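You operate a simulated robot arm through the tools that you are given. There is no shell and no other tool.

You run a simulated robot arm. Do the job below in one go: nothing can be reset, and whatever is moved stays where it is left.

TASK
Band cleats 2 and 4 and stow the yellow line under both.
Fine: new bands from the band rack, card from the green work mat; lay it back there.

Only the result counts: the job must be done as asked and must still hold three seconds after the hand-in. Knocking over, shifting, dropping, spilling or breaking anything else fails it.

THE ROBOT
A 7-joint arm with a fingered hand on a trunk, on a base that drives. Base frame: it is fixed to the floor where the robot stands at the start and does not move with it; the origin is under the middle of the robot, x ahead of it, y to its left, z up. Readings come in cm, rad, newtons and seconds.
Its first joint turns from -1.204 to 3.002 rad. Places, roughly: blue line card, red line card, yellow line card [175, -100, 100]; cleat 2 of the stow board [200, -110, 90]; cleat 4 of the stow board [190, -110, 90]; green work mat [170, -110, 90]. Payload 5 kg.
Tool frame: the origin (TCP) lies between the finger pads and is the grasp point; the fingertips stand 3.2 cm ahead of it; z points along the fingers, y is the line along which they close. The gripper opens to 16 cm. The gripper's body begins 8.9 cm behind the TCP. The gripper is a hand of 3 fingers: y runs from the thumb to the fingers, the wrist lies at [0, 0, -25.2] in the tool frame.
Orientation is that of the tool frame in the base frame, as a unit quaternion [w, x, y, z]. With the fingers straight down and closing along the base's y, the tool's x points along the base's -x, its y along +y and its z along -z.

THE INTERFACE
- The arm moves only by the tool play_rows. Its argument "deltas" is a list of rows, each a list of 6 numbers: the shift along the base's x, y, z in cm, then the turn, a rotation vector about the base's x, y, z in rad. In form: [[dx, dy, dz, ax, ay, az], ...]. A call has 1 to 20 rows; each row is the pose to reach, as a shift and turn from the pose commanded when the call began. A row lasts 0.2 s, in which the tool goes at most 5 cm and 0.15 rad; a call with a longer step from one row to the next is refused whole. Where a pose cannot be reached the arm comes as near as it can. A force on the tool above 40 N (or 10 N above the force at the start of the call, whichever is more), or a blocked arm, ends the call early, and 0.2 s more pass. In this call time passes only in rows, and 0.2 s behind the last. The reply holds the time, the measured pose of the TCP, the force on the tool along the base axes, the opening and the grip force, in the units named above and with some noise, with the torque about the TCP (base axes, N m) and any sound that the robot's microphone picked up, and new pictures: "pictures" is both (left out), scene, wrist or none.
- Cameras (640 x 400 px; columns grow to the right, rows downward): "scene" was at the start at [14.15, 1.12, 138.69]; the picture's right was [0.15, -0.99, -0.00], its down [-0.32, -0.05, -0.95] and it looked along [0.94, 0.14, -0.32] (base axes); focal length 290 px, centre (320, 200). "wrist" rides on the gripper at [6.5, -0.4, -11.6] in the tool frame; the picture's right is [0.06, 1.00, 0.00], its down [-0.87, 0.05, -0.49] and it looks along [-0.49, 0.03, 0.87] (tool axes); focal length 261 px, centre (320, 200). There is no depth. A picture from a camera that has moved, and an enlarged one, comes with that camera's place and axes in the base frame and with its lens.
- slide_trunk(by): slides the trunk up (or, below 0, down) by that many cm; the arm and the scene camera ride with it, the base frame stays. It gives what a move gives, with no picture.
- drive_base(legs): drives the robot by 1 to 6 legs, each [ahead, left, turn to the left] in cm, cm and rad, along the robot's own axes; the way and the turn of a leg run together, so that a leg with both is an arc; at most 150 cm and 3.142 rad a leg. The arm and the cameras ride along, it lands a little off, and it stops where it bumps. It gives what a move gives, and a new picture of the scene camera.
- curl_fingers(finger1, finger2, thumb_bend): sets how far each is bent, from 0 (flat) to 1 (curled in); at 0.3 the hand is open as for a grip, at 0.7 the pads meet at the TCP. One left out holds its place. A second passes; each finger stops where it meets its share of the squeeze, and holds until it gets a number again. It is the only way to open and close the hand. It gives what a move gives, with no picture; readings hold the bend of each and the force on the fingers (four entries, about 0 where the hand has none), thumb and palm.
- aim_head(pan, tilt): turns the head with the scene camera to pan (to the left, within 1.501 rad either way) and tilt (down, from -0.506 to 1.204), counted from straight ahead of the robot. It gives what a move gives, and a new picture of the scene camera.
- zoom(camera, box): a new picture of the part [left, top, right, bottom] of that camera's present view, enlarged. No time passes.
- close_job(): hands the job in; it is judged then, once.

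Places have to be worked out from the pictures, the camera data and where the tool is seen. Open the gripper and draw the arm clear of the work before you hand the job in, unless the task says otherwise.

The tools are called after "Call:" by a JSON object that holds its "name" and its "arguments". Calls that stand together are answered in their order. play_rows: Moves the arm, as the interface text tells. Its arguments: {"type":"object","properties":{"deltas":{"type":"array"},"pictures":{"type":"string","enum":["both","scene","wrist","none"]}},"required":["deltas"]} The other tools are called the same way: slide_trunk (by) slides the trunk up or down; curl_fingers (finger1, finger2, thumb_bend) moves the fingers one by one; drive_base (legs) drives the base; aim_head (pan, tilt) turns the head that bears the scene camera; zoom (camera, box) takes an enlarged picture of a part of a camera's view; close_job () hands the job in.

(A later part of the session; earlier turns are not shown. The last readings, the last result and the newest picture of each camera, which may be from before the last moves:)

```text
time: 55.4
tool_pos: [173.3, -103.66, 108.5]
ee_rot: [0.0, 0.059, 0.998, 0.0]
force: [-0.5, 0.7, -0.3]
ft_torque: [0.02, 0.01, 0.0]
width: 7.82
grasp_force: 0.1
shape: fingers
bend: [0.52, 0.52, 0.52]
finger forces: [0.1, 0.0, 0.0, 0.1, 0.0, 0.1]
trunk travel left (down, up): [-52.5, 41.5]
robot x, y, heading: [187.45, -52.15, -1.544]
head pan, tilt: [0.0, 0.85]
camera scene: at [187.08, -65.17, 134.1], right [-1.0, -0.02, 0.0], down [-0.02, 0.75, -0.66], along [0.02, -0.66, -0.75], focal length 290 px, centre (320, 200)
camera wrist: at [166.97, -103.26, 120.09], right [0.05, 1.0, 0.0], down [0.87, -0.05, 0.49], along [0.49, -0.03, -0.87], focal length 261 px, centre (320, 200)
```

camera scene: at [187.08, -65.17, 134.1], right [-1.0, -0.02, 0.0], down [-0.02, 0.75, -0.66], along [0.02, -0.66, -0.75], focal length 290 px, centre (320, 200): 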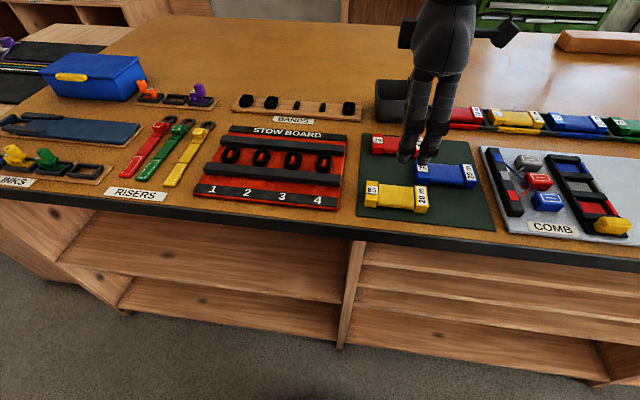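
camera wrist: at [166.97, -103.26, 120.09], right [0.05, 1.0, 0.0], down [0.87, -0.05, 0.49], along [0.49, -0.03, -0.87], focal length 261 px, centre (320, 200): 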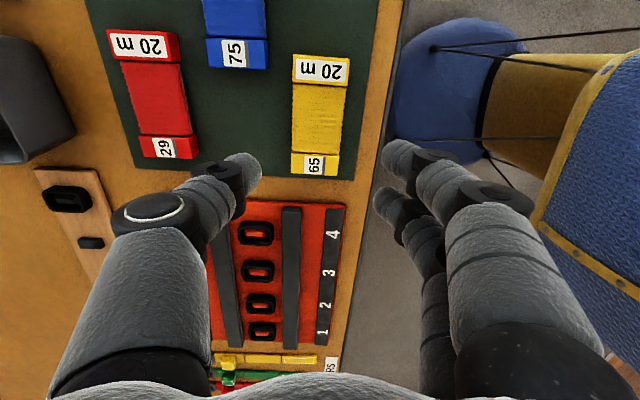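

The hand is now across the card; its centre reads about [173.05, -103.85]. I descend to a TCP height of about 98.5 and check alignment.

Call:
{"name": "play_rows", "arguments": {"deltas": [[-0.1, -0.1, -3, 0, 0, 0], [-0.2, -0.15, -6.5, 0, 0, 0], [-0.2, -0.2, -10, 0, 0, 0]], "pictures": "both"}}

Call:
{"name": "zoom", "arguments": {"camera": "wrist", "box": [200, 60, 440, 220]}}

Call:
{"name": "zoom", "arguments": {"camera": "scene", "box": [340, 110, 500, 215]}}

```text
time: 56.2
tool_pos: [173.1, -103.96, 98.34]
ee_rot: [0.0, 0.058, 0.998, -0.001]
force: [0.2, -0.6, -0.6]
ft_torque: [0.07, 0.03, 0.01]
width: 7.85
grasp_force: 0.1
shape: fingers
bend: [0.52, 0.52, 0.52]
finger forces: [0.0, 0.0, 0.0, 0.0, 0.0, 0.0]
trunk travel left (down, up): [-52.5, 41.5]
robot x, y, heading: [186.8, -51.99, -1.544]
head pan, tilt: [0.0, 0.85]
camera scene: at [187.03, -65.26, 134.1], right [-1.0, -0.02, 0.0], down [-0.02, 0.75, -0.66], along [0.02, -0.66, -0.75], focal length 290 px, centre (320, 200)
camera wrist: at [166.69, -103.58, 109.93], right [0.05, 1.0, 0.0], down [0.87, -0.05, 0.49], along [0.49, -0.03, -0.87], focal length 261 px, centre (320, 200)
```

scene: 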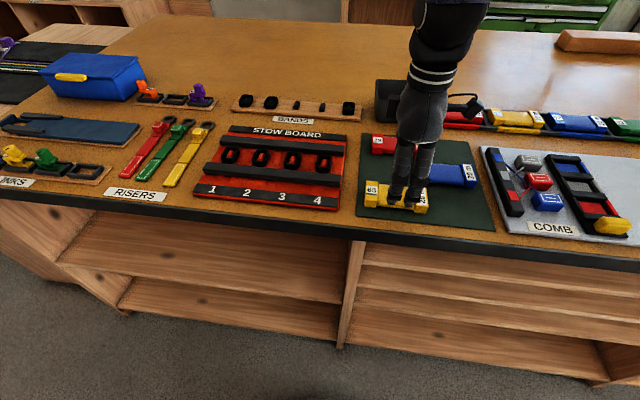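
wrist: 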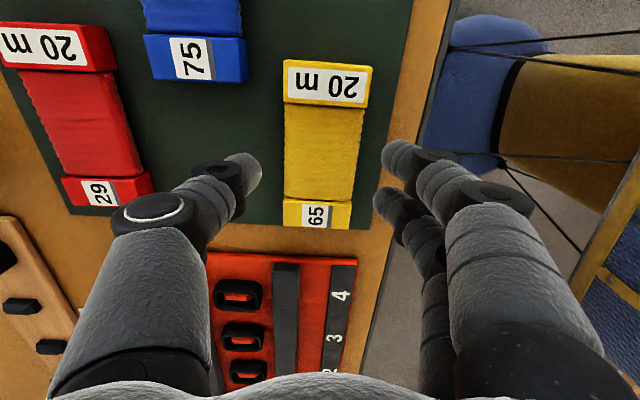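

```text
2.50 times, centred on (320, 140) of wrist
camera zoom: at [166.69, -103.58, 109.93], right [0.05, 1.0, 0.0], down [0.87, -0.05, 0.49], along [0.49, -0.03, -0.87], focal length 652 px, centre (320, 350)
```

zoom: 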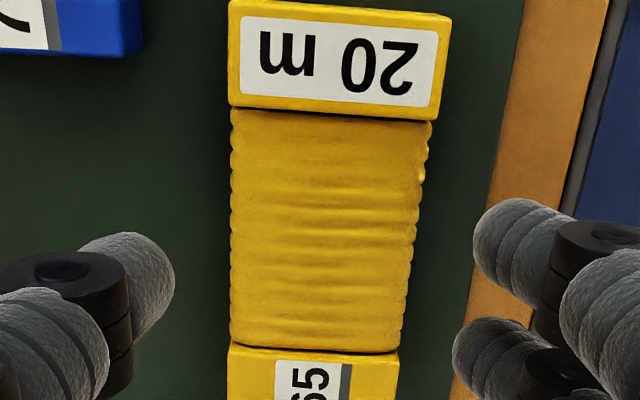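

```text
3.81 times, centred on (420, 162) of scene
camera zoom: at [187.03, -65.26, 134.1], right [-1.0, -0.02, 0.0], down [-0.02, 0.75, -0.66], along [0.02, -0.66, -0.75], focal length 1104 px, centre (-61, 343)
```

zoom: 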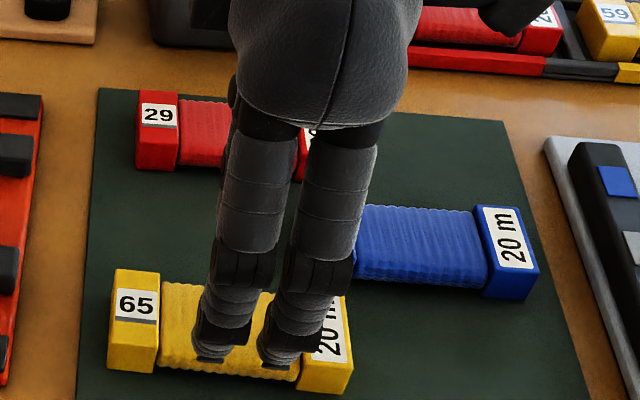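

The card's axis passes right under the TCP at [173.1, -103.95]. I descend to a TCP height of about 95.3.

Call:
{"name": "play_rows", "arguments": {"deltas": [[0, 0, -1.2, 0, 0, 0], [0, 0, -2.2, 0, 0, 0], [0, 0, -3.0, 0, 0, 0]], "pictures": "scene"}}

Call:
{"name": "zoom", "arguments": {"camera": "wrist", "box": [200, 60, 440, 220]}}

Call:
{"name": "zoom", "arguments": {"camera": "scene", "box": [340, 130, 480, 225]}}

```text
time: 57.0
tool_pos: [173.17, -103.8, 95.33]
ee_rot: [-0.001, 0.059, 0.998, 0.0]
force: [0.6, -1.1, 0.1]
ft_torque: [0.02, -0.02, -0.02]
width: 7.86
grasp_force: 0.0
shape: fingers
bend: [0.52, 0.52, 0.52]
finger forces: [0.0, 0.0, 0.1, 0.1, 0.1, 0.0]
trunk travel left (down, up): [-52.5, 41.5]
robot x, y, heading: [187.48, -52.14, -1.542]
head pan, tilt: [0.0, 0.85]
camera scene: at [187.06, -65.2, 134.1], right [-1.0, -0.02, 0.0], down [-0.02, 0.75, -0.66], along [0.02, -0.66, -0.75], focal length 290 px, centre (320, 200)
```

scene: 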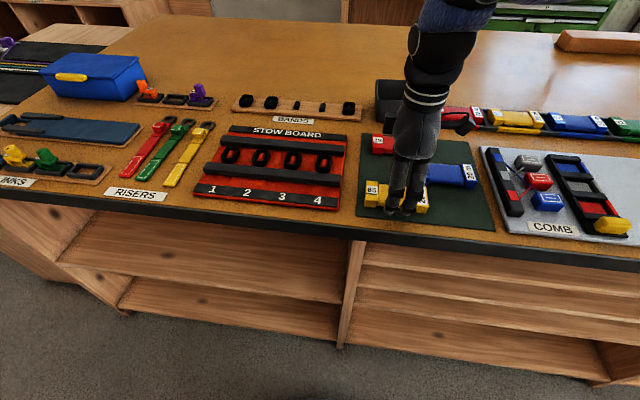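

```text
2.50 times, centred on (320, 140) of wrist
camera zoom: at [166.72, -103.49, 107.0], right [0.05, 1.0, 0.0], down [0.87, -0.05, 0.49], along [0.49, -0.03, -0.87], focal length 652 px, centre (320, 350)
```

zoom: 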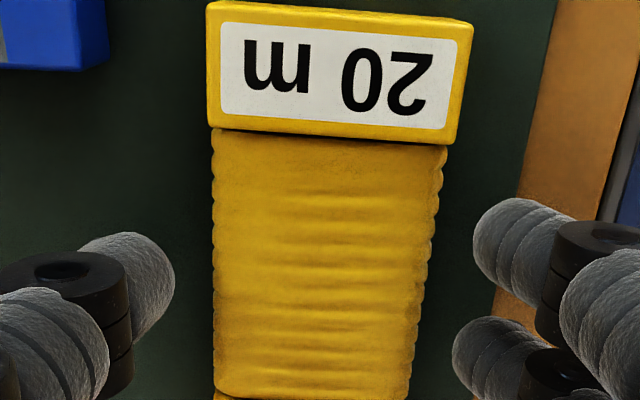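

```text
4.21 times, centred on (410, 178) of scene
camera zoom: at [187.06, -65.2, 134.1], right [-1.0, -0.02, 0.0], down [-0.02, 0.75, -0.66], along [0.02, -0.66, -0.75], focal length 1220 px, centre (-59, 295)
```

zoom: 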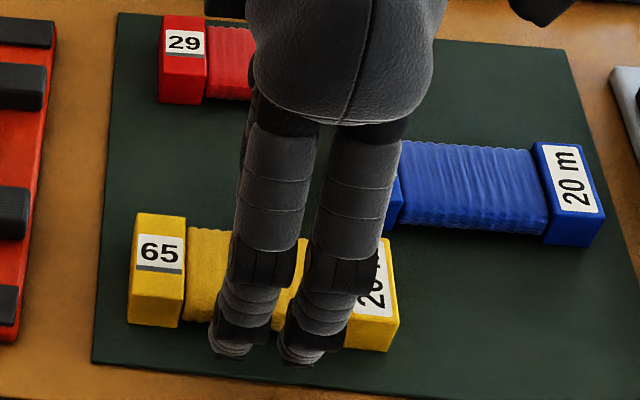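

The tips look only about 0.5 cm above the mat, so I raise 0.8 cm for clearance below, then close on the wound middle of the card.

Call:
{"name": "play_rows", "arguments": {"deltas": [[0, -0.1, 0.8, 0, 0, 0]], "pictures": "none"}}

Call:
{"name": "curl_fingers", "arguments": {"finger1": 0.64, "finger2": 0.64, "thumb_bend": 0.64}}

Call:
{"name": "zoom", "arguments": {"camera": "scene", "box": [340, 130, 480, 225]}}

Call:
{"name": "zoom", "arguments": {"camera": "wrist", "box": [200, 60, 440, 220]}}

```text
time: 57.4
tool_pos: [173.01, -103.87, 96.3]
ee_rot: [-0.001, 0.058, 0.998, 0.0]
force: [0.5, 0.1, -0.8]
ft_torque: [0.05, -0.01, 0.0]
width: 7.86
grasp_force: 0.2
shape: fingers
bend: [0.52, 0.52, 0.52]
finger forces: [0.1, 0.1, 0.1, 0.0, 0.0, 0.0]
trunk travel left (down, up): [-52.5, 41.5]
robot x, y, heading: [187.35, -52.21, -1.544]
head pan, tilt: [0.0, 0.85]
```

```text
time: 58.4
tool_pos: [172.98, -103.94, 96.18]
ee_rot: [0.001, 0.059, 0.998, 0.0]
force: [0.0, 0.6, -0.1]
ft_torque: [0.03, 0.01, 0.01]
width: 3.3
grasp_force: 0.0
shape: fingers
bend: [0.64, 0.64, 0.64]
finger forces: [0.1, 0.1, 0.0, 0.1, 0.0, 0.1]
trunk travel left (down, up): [-52.5, 41.5]
robot x, y, heading: [186.86, -51.97, -1.541]
head pan, tilt: [0.0, 0.85]
```

```text
4.21 times, centred on (410, 178) of scene
camera zoom: at [187.07, -65.17, 134.1], right [-1.0, -0.02, 0.0], down [-0.02, 0.75, -0.66], along [0.02, -0.66, -0.75], focal length 1220 px, centre (-59, 295)
```

zoom: 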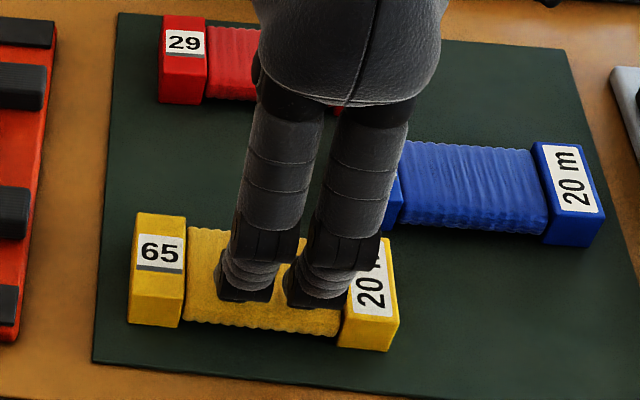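

```text
2.50 times, centred on (320, 140) of wrist
camera zoom: at [166.69, -103.55, 107.82], right [0.05, 1.0, 0.0], down [0.87, -0.05, 0.49], along [0.49, -0.03, -0.87], focal length 652 px, centre (320, 350)
```

zoom: 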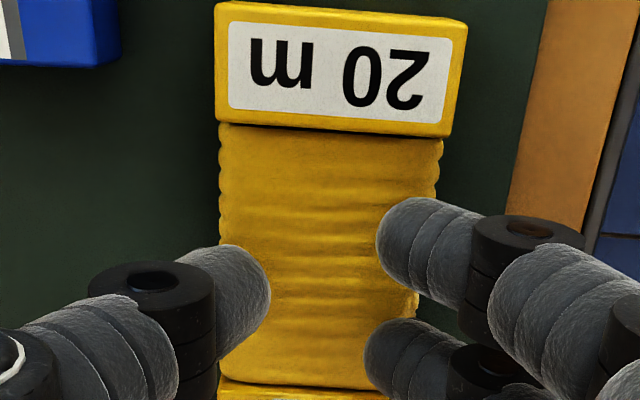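

The fingers closed just above the card without touching (no force), so the card is flatter than I judged, top near z 92. I raise, reopen, and go lower.

Call:
{"name": "play_rows", "arguments": {"deltas": [[0, 0, 1.5, 0, 0, 0]], "pictures": "none"}}

Call:
{"name": "curl_fingers", "arguments": {"finger1": 0.54, "finger2": 0.54, "thumb_bend": 0.54}}

Call:
{"name": "play_rows", "arguments": {"deltas": [[0, 0, -1, 0, 0, 0], [0, 0, -2, 0, 0, 0], [0, 0, -2.6, 0, 0, 0]], "pictures": "none"}}

Call:
{"name": "zoom", "arguments": {"camera": "scene", "box": [340, 130, 480, 225]}}

```text
time: 58.8
tool_pos: [173.15, -103.83, 97.71]
ee_rot: [-0.001, 0.058, 0.998, -0.001]
force: [0.3, -0.5, -0.6]
ft_torque: [0.02, -0.01, -0.03]
width: 3.32
grasp_force: 0.0
shape: fingers
bend: [0.64, 0.64, 0.64]
finger forces: [0.1, 0.1, 0.0, 0.0, 0.0, 0.1]
trunk travel left (down, up): [-52.5, 41.5]
robot x, y, heading: [186.98, -52.06, -1.541]
head pan, tilt: [0.0, 0.85]
```

```text
time: 59.8
tool_pos: [173.08, -103.82, 97.74]
ee_rot: [0.0, 0.058, 0.998, 0.0]
force: [-0.3, -0.6, 0.1]
ft_torque: [0.02, 0.0, -0.01]
width: 7.04
grasp_force: 0.1
shape: fingers
bend: [0.54, 0.54, 0.54]
finger forces: [0.1, 0.1, 0.1, 0.0, 0.0, 0.0]
trunk travel left (down, up): [-52.5, 41.5]
robot x, y, heading: [186.73, -51.76, -1.544]
head pan, tilt: [0.0, 0.85]
```

```text
time: 60.6
tool_pos: [173.08, -103.98, 95.11]
ee_rot: [0.0, 0.06, 0.998, 0.0]
force: [0.1, -0.1, -0.1]
ft_torque: [-0.03, 0.0, -0.01]
width: 7.05
grasp_force: 0.1
shape: fingers
bend: [0.54, 0.54, 0.54]
finger forces: [0.1, 0.0, 0.0, 0.0, 0.0, 0.1]
trunk travel left (down, up): [-52.5, 41.5]
robot x, y, heading: [186.74, -52.09, -1.548]
head pan, tilt: [0.0, 0.85]
```

```text
4.21 times, centred on (410, 178) of scene
camera zoom: at [187.07, -65.18, 134.1], right [-1.0, -0.02, 0.0], down [-0.02, 0.75, -0.66], along [0.02, -0.66, -0.75], focal length 1220 px, centre (-59, 295)
```

zoom: 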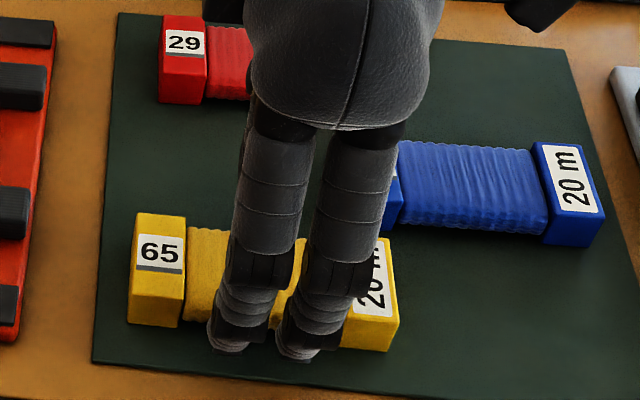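

Tips now stand beside the card just above the mat. I close.

Call:
{"name": "curl_fingers", "arguments": {"finger1": 0.64, "finger2": 0.64, "thumb_bend": 0.64}}

Call:
{"name": "zoom", "arguments": {"camera": "scene", "box": [340, 130, 480, 225]}}

Call:
{"name": "zoom", "arguments": {"camera": "wrist", "box": [200, 60, 440, 220]}}

```text
time: 61.6
tool_pos: [173.09, -103.91, 95.09]
ee_rot: [-0.001, 0.058, 0.998, 0.001]
force: [-0.1, 1.6, 0.7]
ft_torque: [0.02, -0.01, 0.02]
width: 5.78
grasp_force: 12.0
shape: fingers
bend: [0.58, 0.58, 0.6]
finger forces: [6.4, 6.2, 0.0, 0.0, 11.0, 0.0]
trunk travel left (down, up): [-52.5, 41.5]
robot x, y, heading: [186.98, -52.31, -1.548]
head pan, tilt: [0.0, 0.85]
```

```text
4.21 times, centred on (410, 178) of scene
camera zoom: at [187.08, -65.16, 134.1], right [-1.0, -0.02, 0.0], down [-0.02, 0.75, -0.66], along [0.02, -0.66, -0.75], focal length 1220 px, centre (-59, 295)
```

zoom: 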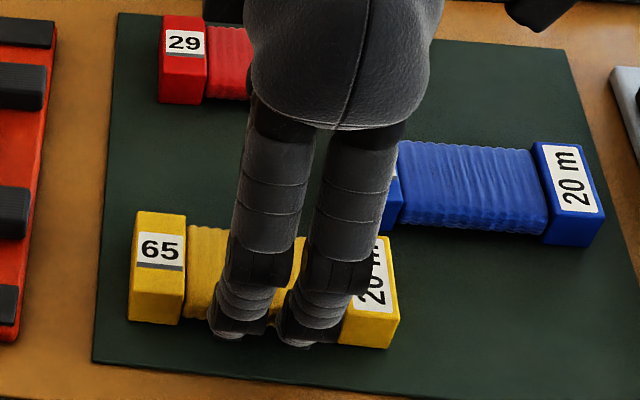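

```text
2.50 times, centred on (320, 140) of wrist
camera zoom: at [166.75, -103.54, 106.72], right [0.05, 1.0, 0.0], down [0.87, -0.05, 0.49], along [0.49, -0.03, -0.87], focal length 652 px, centre (320, 350)
```

zoom: 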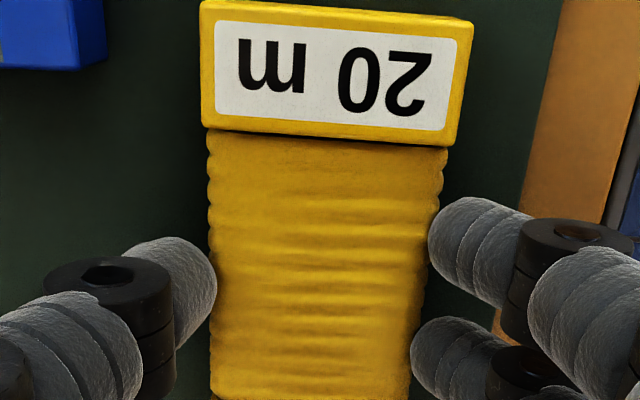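

The card is gripped (about 12 N). I lift straight up and check that it holds.

Call:
{"name": "curl_fingers", "arguments": {"finger1": 0.67, "finger2": 0.67, "thumb_bend": 0.67}}

Call:
{"name": "play_rows", "arguments": {"deltas": [[0, 0, 0.6, 0, 0, 0], [0, 0, 1.4, 0, 0, 0], [0, 0, 2.6, 0, 0, 0], [0, 0, 4, 0, 0, 0], [0, 0, 6, 0, 0, 0], [0, 0, 8, 0, 0, 0]], "pictures": "both"}}

Call:
{"name": "zoom", "arguments": {"camera": "scene", "box": [320, 110, 480, 215]}}

```text
time: 62.6
tool_pos: [173.08, -103.91, 95.15]
ee_rot: [0.0, 0.058, 0.998, 0.0]
force: [-0.4, 0.3, 0.6]
ft_torque: [0.01, -0.02, 0.01]
width: 5.69
grasp_force: 16.8
shape: fingers
bend: [0.58, 0.58, 0.61]
finger forces: [8.3, 8.4, 0.1, 0.0, 15.4, 0.0]
trunk travel left (down, up): [-52.5, 41.5]
robot x, y, heading: [186.66, -52.22, -1.548]
head pan, tilt: [0.0, 0.85]
```

```text
time: 64.0
tool_pos: [173.11, -103.98, 103.16]
ee_rot: [0.001, 0.058, 0.998, 0.0]
force: [0.3, 0.2, -0.5]
ft_torque: [-0.01, 0.0, 0.01]
width: 5.72
grasp_force: 15.6
shape: fingers
bend: [0.58, 0.58, 0.61]
finger forces: [8.2, 8.2, 0.0, 0.0, 15.1, 0.0]
trunk travel left (down, up): [-52.5, 41.5]
robot x, y, heading: [187.07, -52.01, -1.545]
head pan, tilt: [0.0, 0.85]
camera scene: at [187.1, -65.13, 134.1], right [-1.0, -0.02, 0.0], down [-0.02, 0.75, -0.66], along [0.02, -0.66, -0.75], focal length 290 px, centre (320, 200)
camera wrist: at [166.8, -103.54, 114.82], right [0.05, 1.0, 0.0], down [0.87, -0.05, 0.49], along [0.49, -0.03, -0.87], focal length 261 px, centre (320, 200)
```

scene: 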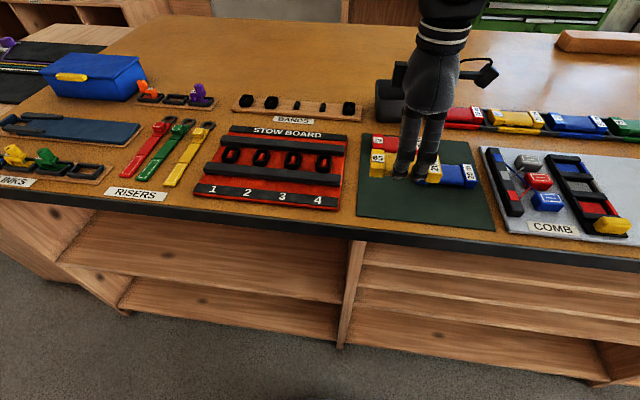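
wrist: 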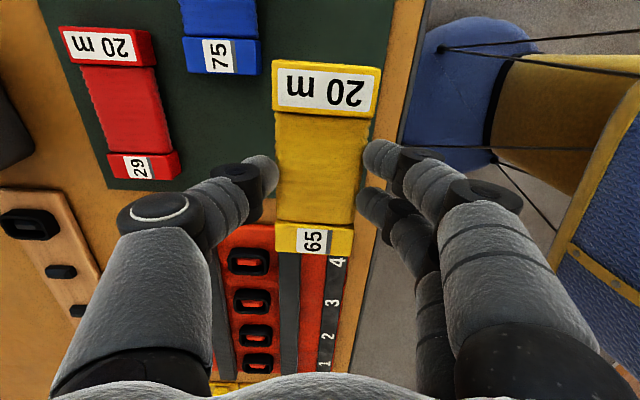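

```text
3.81 times, centred on (400, 162) of scene
camera zoom: at [187.1, -65.13, 134.1], right [-1.0, -0.02, 0.0], down [-0.02, 0.75, -0.66], along [0.02, -0.66, -0.75], focal length 1104 px, centre (15, 343)
```

zoom: 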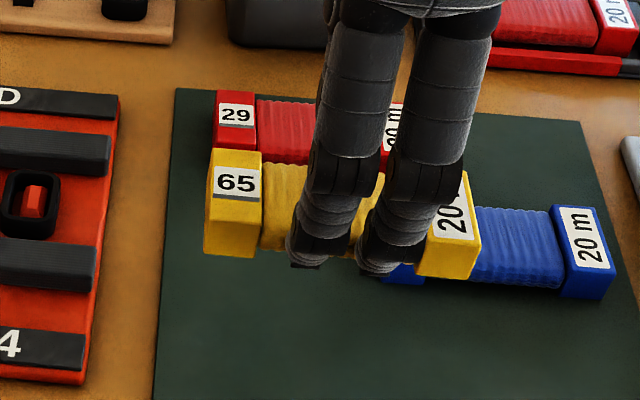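

The card is held well. I raise a little, turn the hand back -90° so the card lies across the two rails, and carry it high to above cleat 2 (about [201.5, -114.5]).

Call:
{"name": "play_rows", "arguments": {"deltas": [[0.5, 0, 2, 0, 0, 0], [2, -0.5, 4, 0, 0, -0.1], [4.5, -1.5, 5, 0, 0, -0.24], [7.5, -2.5, 5, 0, 0, -0.38], [10.5, -3.5, 5, 0, 0, -0.52], [13.5, -4.6, 5, 0, 0, -0.66], [16.5, -5.8, 5, 0, 0, -0.8], [19.5, -7, 5, 0, 0, -0.94], [22, -8, 5, 0, 0, -1.08], [24.5, -9, 5, 0, 0, -1.22], [26.5, -9.8, 5, 0, 0, -1.36], [28, -10.3, 5, 0, 0, -1.48], [28.4, -10.55, 4, 0, 0, -1.571]], "pictures": "both"}}

Call:
{"name": "zoom", "arguments": {"camera": "scene", "box": [190, 60, 370, 215]}}

```text
time: 66.8
tool_pos: [201.48, -114.76, 107.15]
ee_rot: [-0.001, 0.748, 0.664, 0.0]
force: [-0.1, 0.3, -0.5]
ft_torque: [-0.02, 0.0, 0.0]
width: 5.72
grasp_force: 15.7
shape: fingers
bend: [0.58, 0.58, 0.61]
finger forces: [8.2, 8.1, 0.0, 0.0, 15.0, 0.0]
trunk travel left (down, up): [-52.5, 41.5]
robot x, y, heading: [187.17, -52.42, -1.549]
head pan, tilt: [0.0, 0.85]
camera scene: at [187.08, -65.24, 134.09], right [-1.0, -0.02, 0.0], down [-0.02, 0.75, -0.66], along [0.02, -0.66, -0.75], focal length 290 px, centre (320, 200)
camera wrist: at [202.02, -108.01, 118.74], right [1.0, -0.06, 0.0], down [-0.05, -0.87, 0.49], along [-0.03, -0.49, -0.87], focal length 261 px, centre (320, 200)
```

scene: 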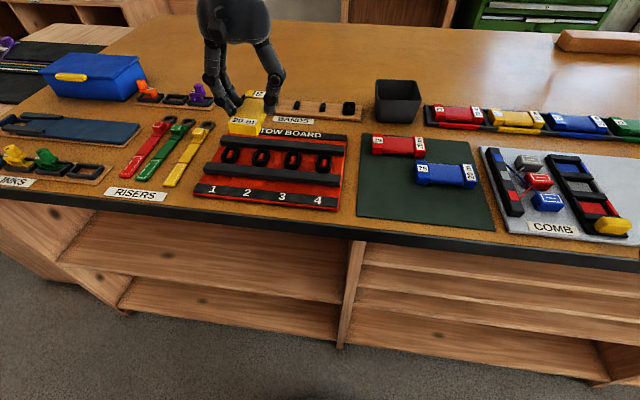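
wrist: 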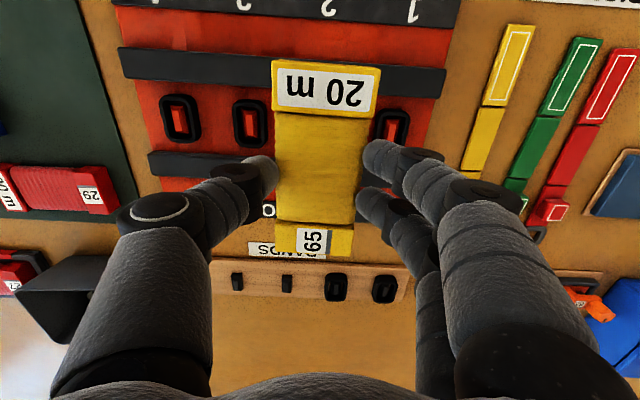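

```text
2.58 times, centred on (280, 138) of scene
camera zoom: at [187.08, -65.24, 134.09], right [-1.0, -0.02, 0.0], down [-0.02, 0.75, -0.66], along [0.02, -0.66, -0.75], focal length 748 px, centre (423, 361)
```

zoom: 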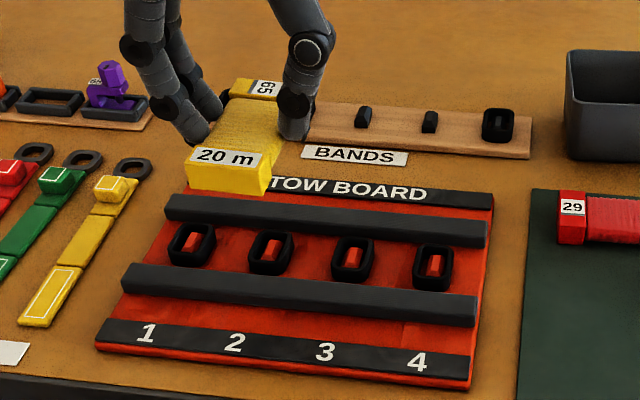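

The card hangs across the rails above cleat 2. I lower to about 2 cm above the rails and look.

Call:
{"name": "play_rows", "arguments": {"deltas": [[0, 0.1, -2.5, 0, 0, 0], [0, 0.2, -5, 0, 0, 0], [0, 0.2, -7, 0, 0, 0], [0, 0.2, -8, 0, 0, 0]], "pictures": "both"}}

Call:
{"name": "zoom", "arguments": {"camera": "scene", "box": [190, 90, 350, 195]}}

```text
time: 67.8
tool_pos: [201.52, -114.3, 99.03]
ee_rot: [0.001, 0.747, 0.665, -0.001]
force: [0.4, 0.3, -0.5]
ft_torque: [0.0, -0.02, 0.05]
width: 5.71
grasp_force: 15.5
shape: fingers
bend: [0.58, 0.58, 0.61]
finger forces: [8.1, 8.1, 0.1, 0.0, 15.0, 0.0]
trunk travel left (down, up): [-52.5, 41.5]
robot x, y, heading: [186.45, -51.94, -1.546]
head pan, tilt: [0.0, 0.85]
camera scene: at [187.1, -65.17, 134.1], right [-1.0, -0.02, 0.0], down [-0.02, 0.75, -0.66], along [0.02, -0.66, -0.75], focal length 290 px, centre (320, 200)
camera wrist: at [202.0, -107.72, 110.74], right [1.0, -0.05, 0.0], down [-0.05, -0.87, 0.49], along [-0.03, -0.49, -0.87], focal length 261 px, centre (320, 200)
```

scene: 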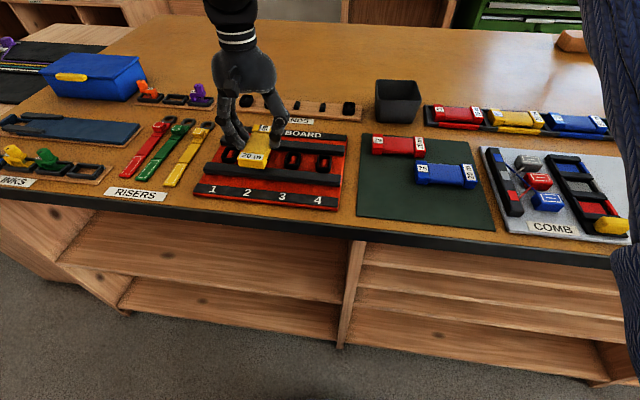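
wrist: 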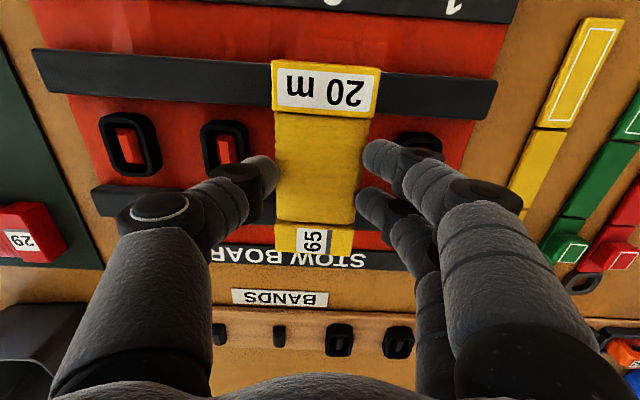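

```text
3.81 times, centred on (270, 142) of scene
camera zoom: at [187.1, -65.17, 134.1], right [-1.0, -0.02, 0.0], down [-0.02, 0.75, -0.66], along [0.02, -0.66, -0.75], focal length 1104 px, centre (510, 419)
```

zoom: 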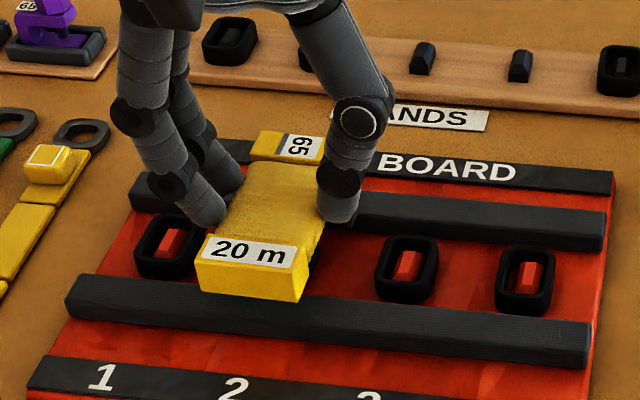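

The card is centred across the rails. I lower gently in small steps toward contact.

Call:
{"name": "play_rows", "arguments": {"deltas": [[0, -0.1, -0.4, 0, 0, 0], [0, -0.2, -0.8, 0, 0, 0], [0, -0.2, -1.2, 0, 0, 0]], "pictures": "none"}}

Call:
{"name": "play_rows", "arguments": {"deltas": [[0, 0, -0.2, 0, 0, 0], [0, 0, -0.4, 0, 0, 0]], "pictures": "none"}}

Call:
{"name": "zoom", "arguments": {"camera": "scene", "box": [190, 90, 350, 195]}}

```text
time: 68.6
tool_pos: [201.52, -114.5, 97.91]
ee_rot: [0.0, 0.748, 0.664, 0.0]
force: [-0.9, 1.2, -0.8]
ft_torque: [0.02, 0.0, -0.01]
width: 5.71
grasp_force: 15.9
shape: fingers
bend: [0.58, 0.59, 0.61]
finger forces: [8.1, 8.0, 0.0, 0.1, 15.0, 0.0]
trunk travel left (down, up): [-52.5, 41.5]
robot x, y, heading: [186.85, -51.98, -1.549]
head pan, tilt: [0.0, 0.85]
```

```text
time: 69.2
tool_pos: [201.4, -114.54, 97.47]
ee_rot: [0.0, 0.747, 0.665, 0.0]
force: [-0.7, -0.1, -0.7]
ft_torque: [-0.01, -0.01, 0.02]
width: 5.7
grasp_force: 15.8
shape: fingers
bend: [0.58, 0.59, 0.61]
finger forces: [8.1, 8.1, 0.0, 0.1, 15.0, 0.0]
trunk travel left (down, up): [-52.5, 41.5]
robot x, y, heading: [186.94, -52.18, -1.547]
head pan, tilt: [0.0, 0.85]
```

```text
3.81 times, centred on (270, 142) of scene
camera zoom: at [187.09, -65.18, 134.1], right [-1.0, -0.02, 0.0], down [-0.02, 0.75, -0.66], along [0.02, -0.66, -0.75], focal length 1104 px, centre (510, 419)
```

zoom: 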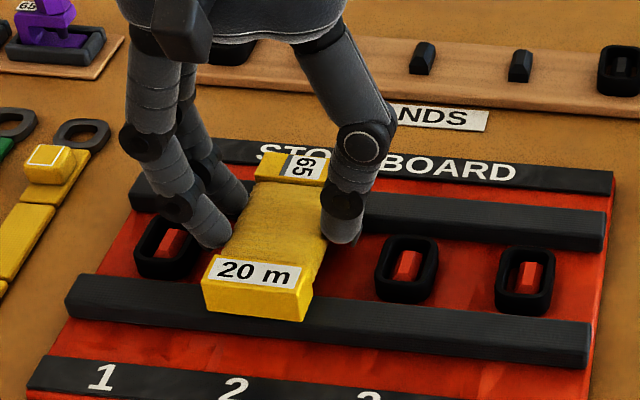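

No contact yet. I continue down in 0.2 cm steps.

Call:
{"name": "play_rows", "arguments": {"deltas": [[0, 0, -0.2, 0, 0, 0], [0, 0, -0.4, 0, 0, 0]], "pictures": "none"}}

Call:
{"name": "play_rows", "arguments": {"deltas": [[0, 0, -0.15, 0, 0, 0], [0, 0, -0.3, 0, 0, 0]], "pictures": "both"}}

Call:
{"name": "zoom", "arguments": {"camera": "scene", "box": [190, 90, 350, 195]}}

```text
time: 69.8
tool_pos: [201.48, -114.41, 97.16]
ee_rot: [0.0, 0.747, 0.665, 0.0]
force: [-0.2, -1.6, 2.5]
ft_torque: [0.01, 0.09, 0.02]
width: 5.69
grasp_force: 16.8
shape: fingers
bend: [0.58, 0.58, 0.62]
finger forces: [8.4, 8.5, 0.0, 0.1, 16.8, 0.0]
trunk travel left (down, up): [-52.5, 41.5]
robot x, y, heading: [187.02, -52.08, -1.542]
head pan, tilt: [0.0, 0.85]
```

```text
time: 70.4
tool_pos: [201.48, -114.5, 96.97]
ee_rot: [0.001, 0.747, 0.664, 0.001]
force: [0.0, -0.6, 18.2]
ft_torque: [-0.01, 0.22, 0.01]
width: 5.72
grasp_force: 21.1
shape: fingers
bend: [0.58, 0.59, 0.62]
finger forces: [9.9, 9.9, 0.1, 0.0, 21.3, 0.0]
trunk travel left (down, up): [-52.5, 41.5]
robot x, y, heading: [186.78, -52.08, -1.551]
head pan, tilt: [0.0, 0.85]
camera scene: at [187.07, -65.08, 134.14], right [-1.0, -0.02, 0.0], down [-0.02, 0.75, -0.66], along [0.02, -0.66, -0.75], focal length 290 px, centre (320, 200)
camera wrist: at [202.04, -107.86, 108.63], right [1.0, -0.05, 0.0], down [-0.05, -0.87, 0.49], along [-0.03, -0.49, -0.87], focal length 261 px, centre (320, 200)
```

scene: 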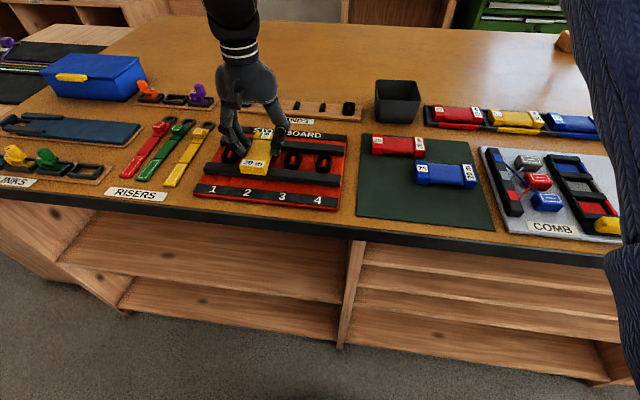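
wrist: 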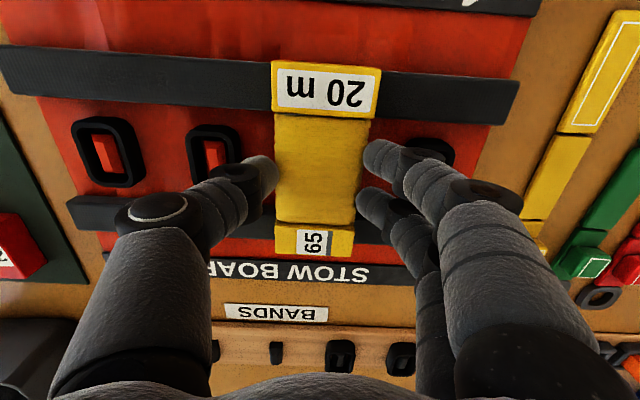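

```text
3.81 times, centred on (270, 142) of scene
camera zoom: at [187.07, -65.08, 134.14], right [-1.0, -0.02, 0.0], down [-0.02, 0.75, -0.66], along [0.02, -0.66, -0.75], focal length 1104 px, centre (510, 419)
```

zoom: 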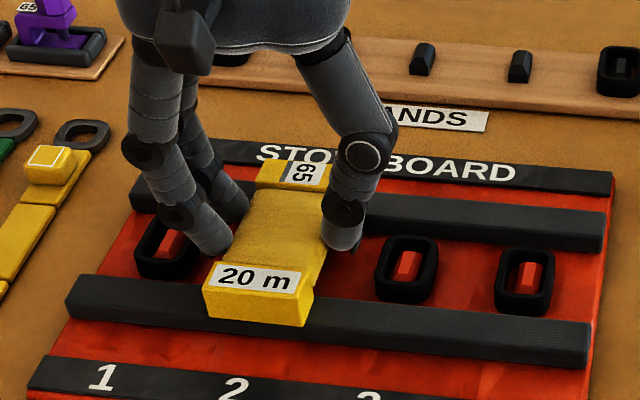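

Contact at a TCP height of about 97.1 (18 N now), no sound. I ease up and lift to see whether anything changed at cleat 2.

Call:
{"name": "play_rows", "arguments": {"deltas": [[0, 0, 0.5, 0, 0, 0], [0, 0, 1.5, 0, 0, 0], [0, 0, 4, 0, 0, 0], [0, 0, 8, 0, 0, 0]], "pictures": "both"}}

Call:
{"name": "zoom", "arguments": {"camera": "scene", "box": [190, 60, 370, 200]}}

```text
time: 71.4
tool_pos: [201.62, -114.37, 104.94]
ee_rot: [0.0, 0.747, 0.665, 0.0]
force: [-0.4, 0.9, -1.2]
ft_torque: [-0.03, 0.04, 0.0]
width: 5.7
grasp_force: 15.8
shape: fingers
bend: [0.58, 0.59, 0.62]
finger forces: [8.1, 8.2, 0.1, 0.0, 15.0, 0.0]
trunk travel left (down, up): [-52.5, 41.5]
robot x, y, heading: [187.12, -52.33, -1.548]
head pan, tilt: [0.0, 0.85]
camera scene: at [187.12, -65.04, 134.1], right [-1.0, -0.02, 0.0], down [-0.02, 0.75, -0.66], along [0.02, -0.66, -0.75], focal length 290 px, centre (320, 200)
camera wrist: at [202.05, -107.79, 116.51], right [1.0, -0.05, 0.0], down [-0.05, -0.87, 0.49], along [-0.03, -0.49, -0.87], focal length 261 px, centre (320, 200)
```

scene: 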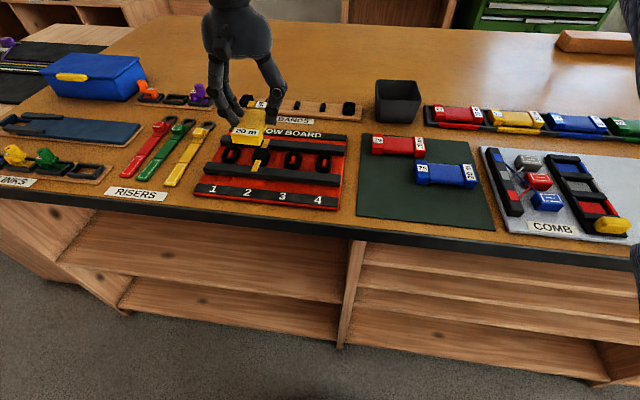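
wrist: 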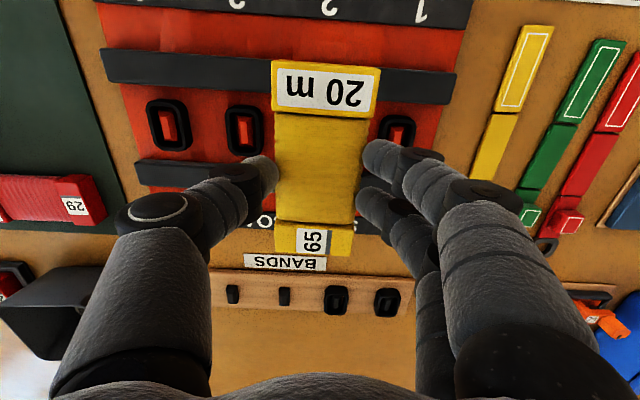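

```text
2.86 times, centred on (280, 130) of scene
camera zoom: at [187.12, -65.04, 134.1], right [-1.0, -0.02, 0.0], down [-0.02, 0.75, -0.66], along [0.02, -0.66, -0.75], focal length 828 px, centre (434, 400)
```

zoom: 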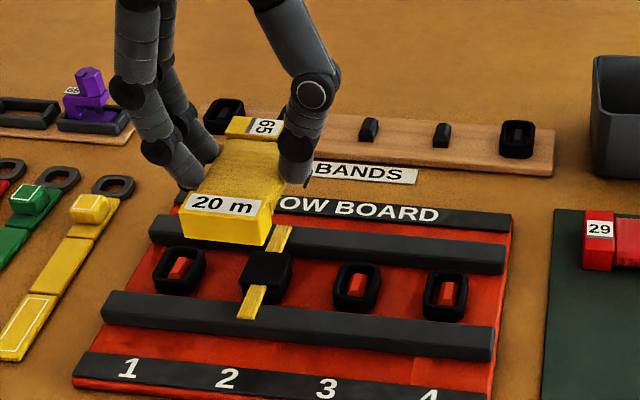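

It worked: a yellow line now runs across the rails under band 2. I carry the card at this height to above cleat 4 (about [187.47, -112.88]).

Call:
{"name": "play_rows", "arguments": {"deltas": [[-2, 0.2, 0, 0, 0, 0], [-6, 0.7, 0, 0, 0, 0], [-10, 1.15, 0, 0, 0, 0], [-13, 1.5, 0, 0, 0, 0], [-14.05, 1.6, 0, 0, 0, 0], [-14.05, 1.6, -2.5, 0, 0, 0], [-14.05, 1.6, -5, 0, 0, 0], [-14.05, 1.6, -6.2, 0, 0, 0]], "pictures": "both"}}

Call:
{"name": "zoom", "arguments": {"camera": "scene", "box": [210, 90, 370, 195]}}

```text
time: 73.2
tool_pos: [187.32, -112.93, 98.68]
ee_rot: [-0.001, 0.747, 0.664, 0.0]
force: [-1.4, -0.1, -1.0]
ft_torque: [0.04, 0.01, -0.02]
width: 5.7
grasp_force: 15.5
shape: fingers
bend: [0.58, 0.59, 0.62]
finger forces: [8.1, 8.2, 0.0, 0.0, 14.8, 0.0]
trunk travel left (down, up): [-52.5, 41.5]
robot x, y, heading: [186.96, -52.03, -1.547]
head pan, tilt: [0.0, 0.85]
camera scene: at [187.07, -65.21, 134.1], right [-1.0, -0.02, 0.0], down [-0.02, 0.75, -0.66], along [0.02, -0.66, -0.75], focal length 290 px, centre (320, 200)
camera wrist: at [187.89, -106.33, 110.23], right [1.0, -0.05, 0.0], down [-0.05, -0.87, 0.49], along [-0.03, -0.49, -0.87], focal length 261 px, centre (320, 200)
```

scene: 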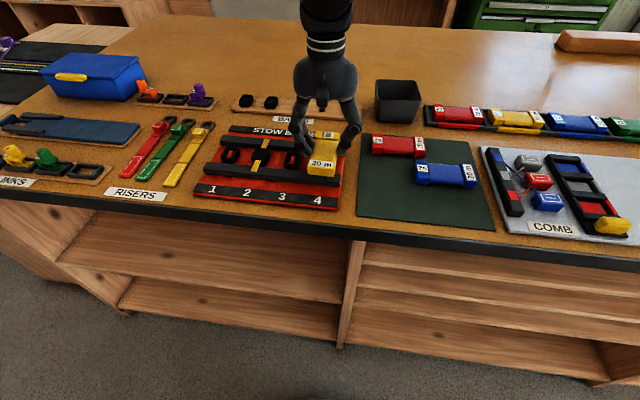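
wrist: 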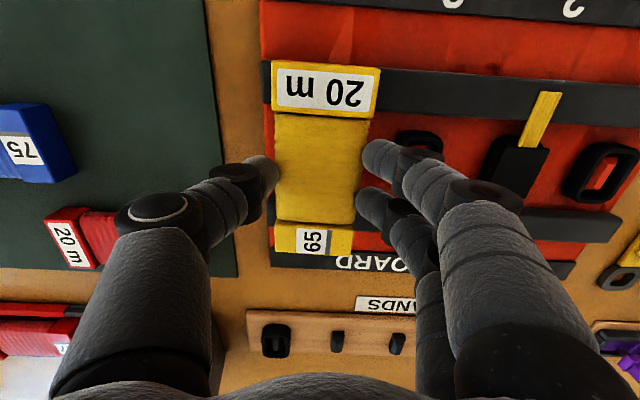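

```text
3.81 times, centred on (290, 142) of scene
camera zoom: at [187.07, -65.21, 134.1], right [-1.0, -0.02, 0.0], down [-0.02, 0.75, -0.66], along [0.02, -0.66, -0.75], focal length 1104 px, centre (434, 419)
```

zoom: 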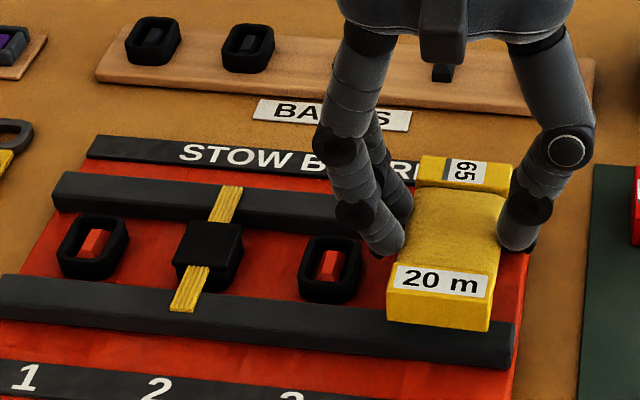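

The line at cleat 2 looks good. Card is in place above cleat 4; I lower the same way until a similar press.

Call:
{"name": "play_rows", "arguments": {"deltas": [[0.05, 0, -0.5, 0, 0, 0], [0.1, 0, -1, 0, 0, 0], [0.1, 0, -1.3, 0, 0, 0]], "pictures": "none"}}

Call:
{"name": "play_rows", "arguments": {"deltas": [[0, 0, -0.15, 0, 0, 0], [0, 0, -0.3, 0, 0, 0]], "pictures": "none"}}

```text
time: 74.0
tool_pos: [187.54, -112.83, 97.42]
ee_rot: [0.0, 0.747, 0.665, 0.0]
force: [-0.1, 0.2, -0.9]
ft_torque: [-0.05, -0.01, -0.04]
width: 5.68
grasp_force: 15.8
shape: fingers
bend: [0.58, 0.59, 0.62]
finger forces: [8.1, 8.1, 0.0, 0.0, 14.9, 0.1]
trunk travel left (down, up): [-52.5, 41.5]
robot x, y, heading: [186.94, -52.17, -1.544]
head pan, tilt: [0.0, 0.85]
```

```text
time: 74.6
tool_pos: [187.57, -112.89, 97.18]
ee_rot: [0.0, 0.747, 0.665, 0.0]
force: [0.3, -1.0, 4.1]
ft_torque: [-0.01, 0.18, 0.0]
width: 5.72
grasp_force: 17.6
shape: fingers
bend: [0.58, 0.59, 0.62]
finger forces: [8.7, 8.8, 0.0, 0.1, 18.1, 0.0]
trunk travel left (down, up): [-52.5, 41.5]
robot x, y, heading: [186.83, -52.19, -1.547]
head pan, tilt: [0.0, 0.85]
```

Contact at the same height, 4 N. I press slightly more, as at cleat 2, then lift away and look.

Call:
{"name": "play_rows", "arguments": {"deltas": [[0, 0, -0.12, 0, 0, 0], [0, 0, -0.25, 0, 0, 0]], "pictures": "none"}}

Call:
{"name": "play_rows", "arguments": {"deltas": [[0, 0, 0.5, 0, 0, 0], [0, 0, 1.5, 0, 0, 0], [0, 0, 4, 0, 0, 0], [0, 0, 8, 0, 0, 0]], "pictures": "both"}}

Call:
{"name": "zoom", "arguments": {"camera": "scene", "box": [190, 60, 370, 200]}}

```text
time: 75.2
tool_pos: [187.56, -112.84, 97.03]
ee_rot: [0.001, 0.747, 0.664, -0.001]
force: [-0.5, -2.1, 24.2]
ft_torque: [-0.01, 0.31, 0.03]
width: 5.68
grasp_force: 21.1
shape: fingers
bend: [0.59, 0.59, 0.63]
finger forces: [10.2, 10.1, 0.0, 0.0, 22.7, 0.0]
trunk travel left (down, up): [-52.5, 41.5]
robot x, y, heading: [186.82, -52.17, -1.548]
head pan, tilt: [0.0, 0.85]
```

```text
time: 76.2
tool_pos: [187.61, -112.82, 104.85]
ee_rot: [-0.001, 0.746, 0.665, 0.0]
force: [0.3, 0.0, -1.6]
ft_torque: [0.0, -0.01, 0.0]
width: 5.7
grasp_force: 15.6
shape: fingers
bend: [0.59, 0.59, 0.62]
finger forces: [8.0, 8.1, 0.0, 0.0, 14.7, 0.0]
trunk travel left (down, up): [-52.5, 41.5]
robot x, y, heading: [186.77, -51.77, -1.548]
head pan, tilt: [0.0, 0.85]
camera scene: at [187.13, -65.05, 134.1], right [-1.0, -0.02, 0.0], down [-0.02, 0.75, -0.66], along [0.02, -0.66, -0.75], focal length 290 px, centre (320, 200)
camera wrist: at [188.15, -106.19, 116.48], right [1.0, -0.05, 0.0], down [-0.05, -0.87, 0.49], along [-0.03, -0.49, -0.87], focal length 261 px, centre (320, 200)
```

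scene: 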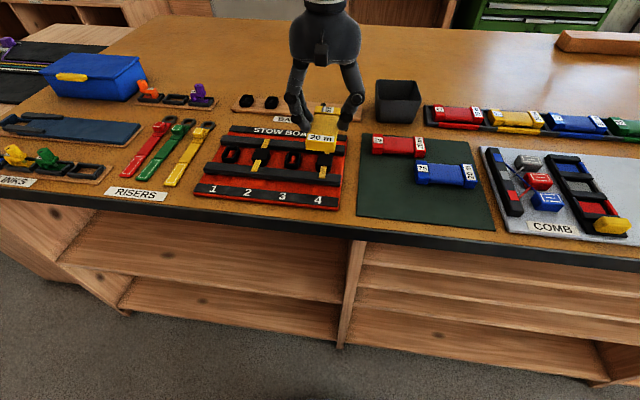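
wrist: 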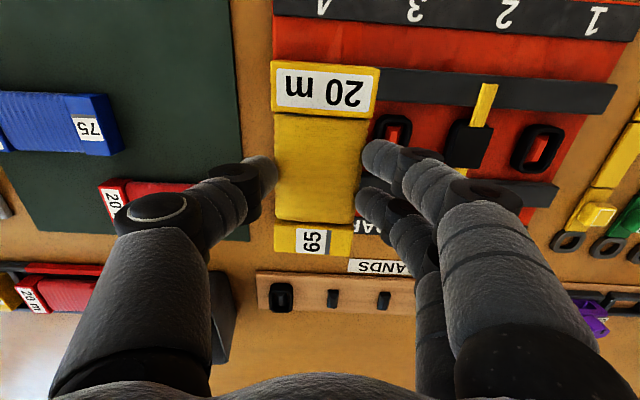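

```text
2.86 times, centred on (280, 130) of scene
camera zoom: at [187.13, -65.05, 134.1], right [-1.0, -0.02, 0.0], down [-0.02, 0.75, -0.66], along [0.02, -0.66, -0.75], focal length 828 px, centre (434, 400)
```

zoom: 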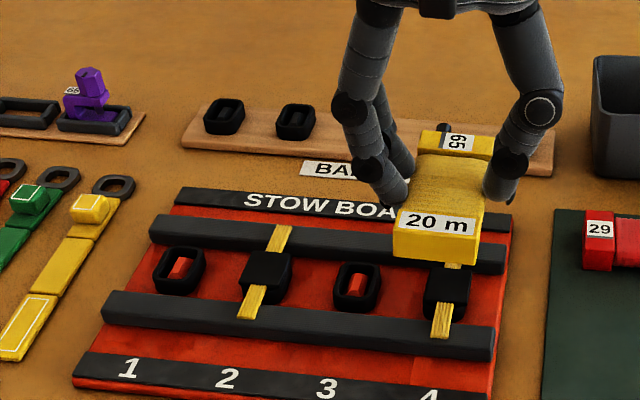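

Both lines are stowed under bands 2 and 4. Now I carry the card back, turning +90°, to its old place on the green mat at about [173.1, -103.9].

Call:
{"name": "play_rows", "arguments": {"deltas": [[-0.5, 0.2, 1.5, 0, 0, 0], [-1.5, 1, 3, 0, 0, 0.1], [-3, 2, 3, 0, 0, 0.24], [-4.5, 3, 3, 0, 0, 0.38], [-6, 4, 3, 0, 0, 0.52], [-7.5, 5, 3, 0, 0, 0.66], [-9, 6, 3, 0, 0, 0.8], [-10.5, 7, 3, 0, 0, 0.94], [-12, 7.8, 3, 0, 0, 1.08], [-13.2, 8.4, 3, 0, 0, 1.22], [-14, 8.8, 3, 0, 0, 1.36], [-14.45, 8.93, 2, 0, 0, 1.5], [-14.45, 8.93, 0, 0, 0, 1.571], [-14.45, 8.93, -3, 0, 0, 1.571]], "pictures": "both"}}

Call:
{"name": "zoom", "arguments": {"camera": "scene", "box": [320, 110, 500, 225]}}

```text
time: 79.2
tool_pos: [173.22, -104.12, 101.7]
ee_rot: [0.0, 0.058, 0.998, 0.0]
force: [0.3, -0.5, -0.8]
ft_torque: [-0.02, 0.0, -0.01]
width: 5.67
grasp_force: 15.4
shape: fingers
bend: [0.59, 0.59, 0.62]
finger forces: [8.0, 8.0, 0.1, 0.0, 14.5, 0.0]
trunk travel left (down, up): [-52.5, 41.5]
robot x, y, heading: [186.97, -52.01, -1.553]
head pan, tilt: [0.0, 0.85]
camera scene: at [187.03, -65.26, 134.09], right [-1.0, -0.02, 0.0], down [-0.02, 0.75, -0.66], along [0.02, -0.66, -0.75], focal length 290 px, centre (320, 200)
camera wrist: at [166.82, -103.7, 113.33], right [0.05, 1.0, 0.0], down [0.87, -0.05, 0.49], along [0.49, -0.03, -0.87], focal length 261 px, centre (320, 200)
```

scene: 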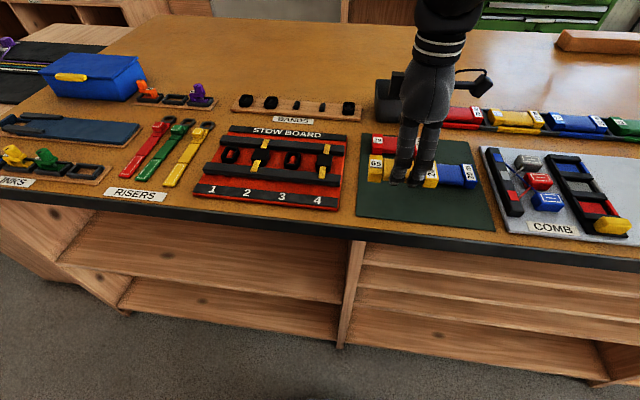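
wrist: 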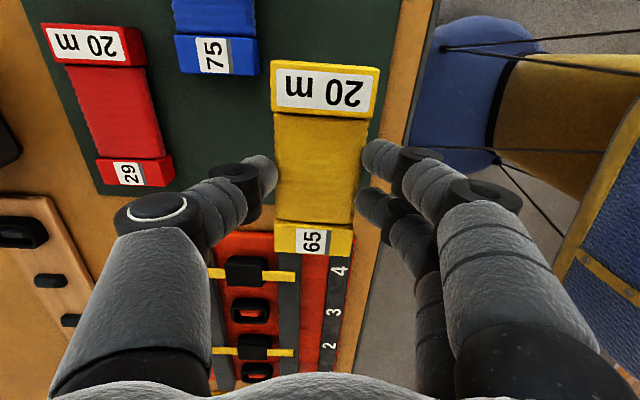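

```text
3.48 times, centred on (410, 168) of scene
camera zoom: at [187.03, -65.26, 134.09], right [-1.0, -0.02, 0.0], down [-0.02, 0.75, -0.66], along [0.02, -0.66, -0.75], focal length 1008 px, centre (7, 313)
```

zoom: 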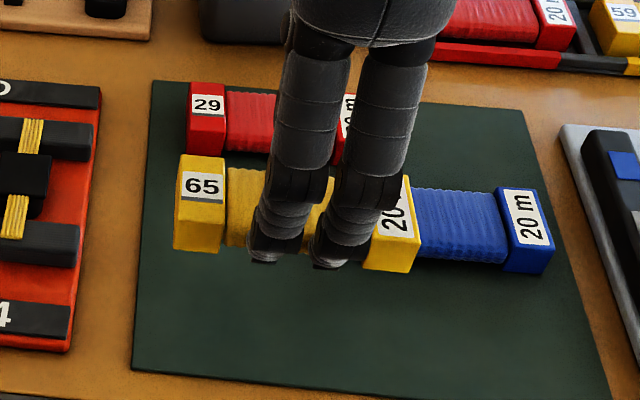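

Over the old spot. I lower with a small +y correction to just above the mat.

Call:
{"name": "play_rows", "arguments": {"deltas": [[-0.1, 0.25, -2, 0, 0, 0], [-0.1, 0.25, -4, 0, 0, 0], [-0.1, 0.25, -5.4, 0, 0, 0], [-0.1, 0.25, -6.1, 0, 0, 0]], "pictures": "none"}}

Call:
{"name": "zoom", "arguments": {"camera": "scene", "box": [340, 130, 480, 225]}}

```text
time: 80.2
tool_pos: [173.05, -103.7, 95.57]
ee_rot: [0.0, 0.058, 0.998, 0.0]
force: [0.7, -0.7, -0.5]
ft_torque: [-0.02, -0.03, 0.01]
width: 5.68
grasp_force: 15.7
shape: fingers
bend: [0.59, 0.59, 0.62]
finger forces: [8.0, 8.0, 0.1, 0.0, 14.6, 0.0]
trunk travel left (down, up): [-52.5, 41.5]
robot x, y, heading: [186.53, -51.66, -1.548]
head pan, tilt: [0.0, 0.85]
```

```text
4.21 times, centred on (410, 178) of scene
camera zoom: at [187.08, -65.17, 134.1], right [-1.0, -0.02, 0.0], down [-0.02, 0.75, -0.66], along [0.02, -0.66, -0.75], focal length 1220 px, centre (-59, 295)
```

zoom: 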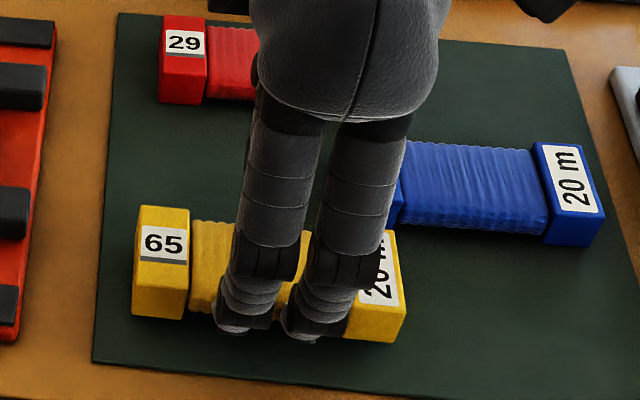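

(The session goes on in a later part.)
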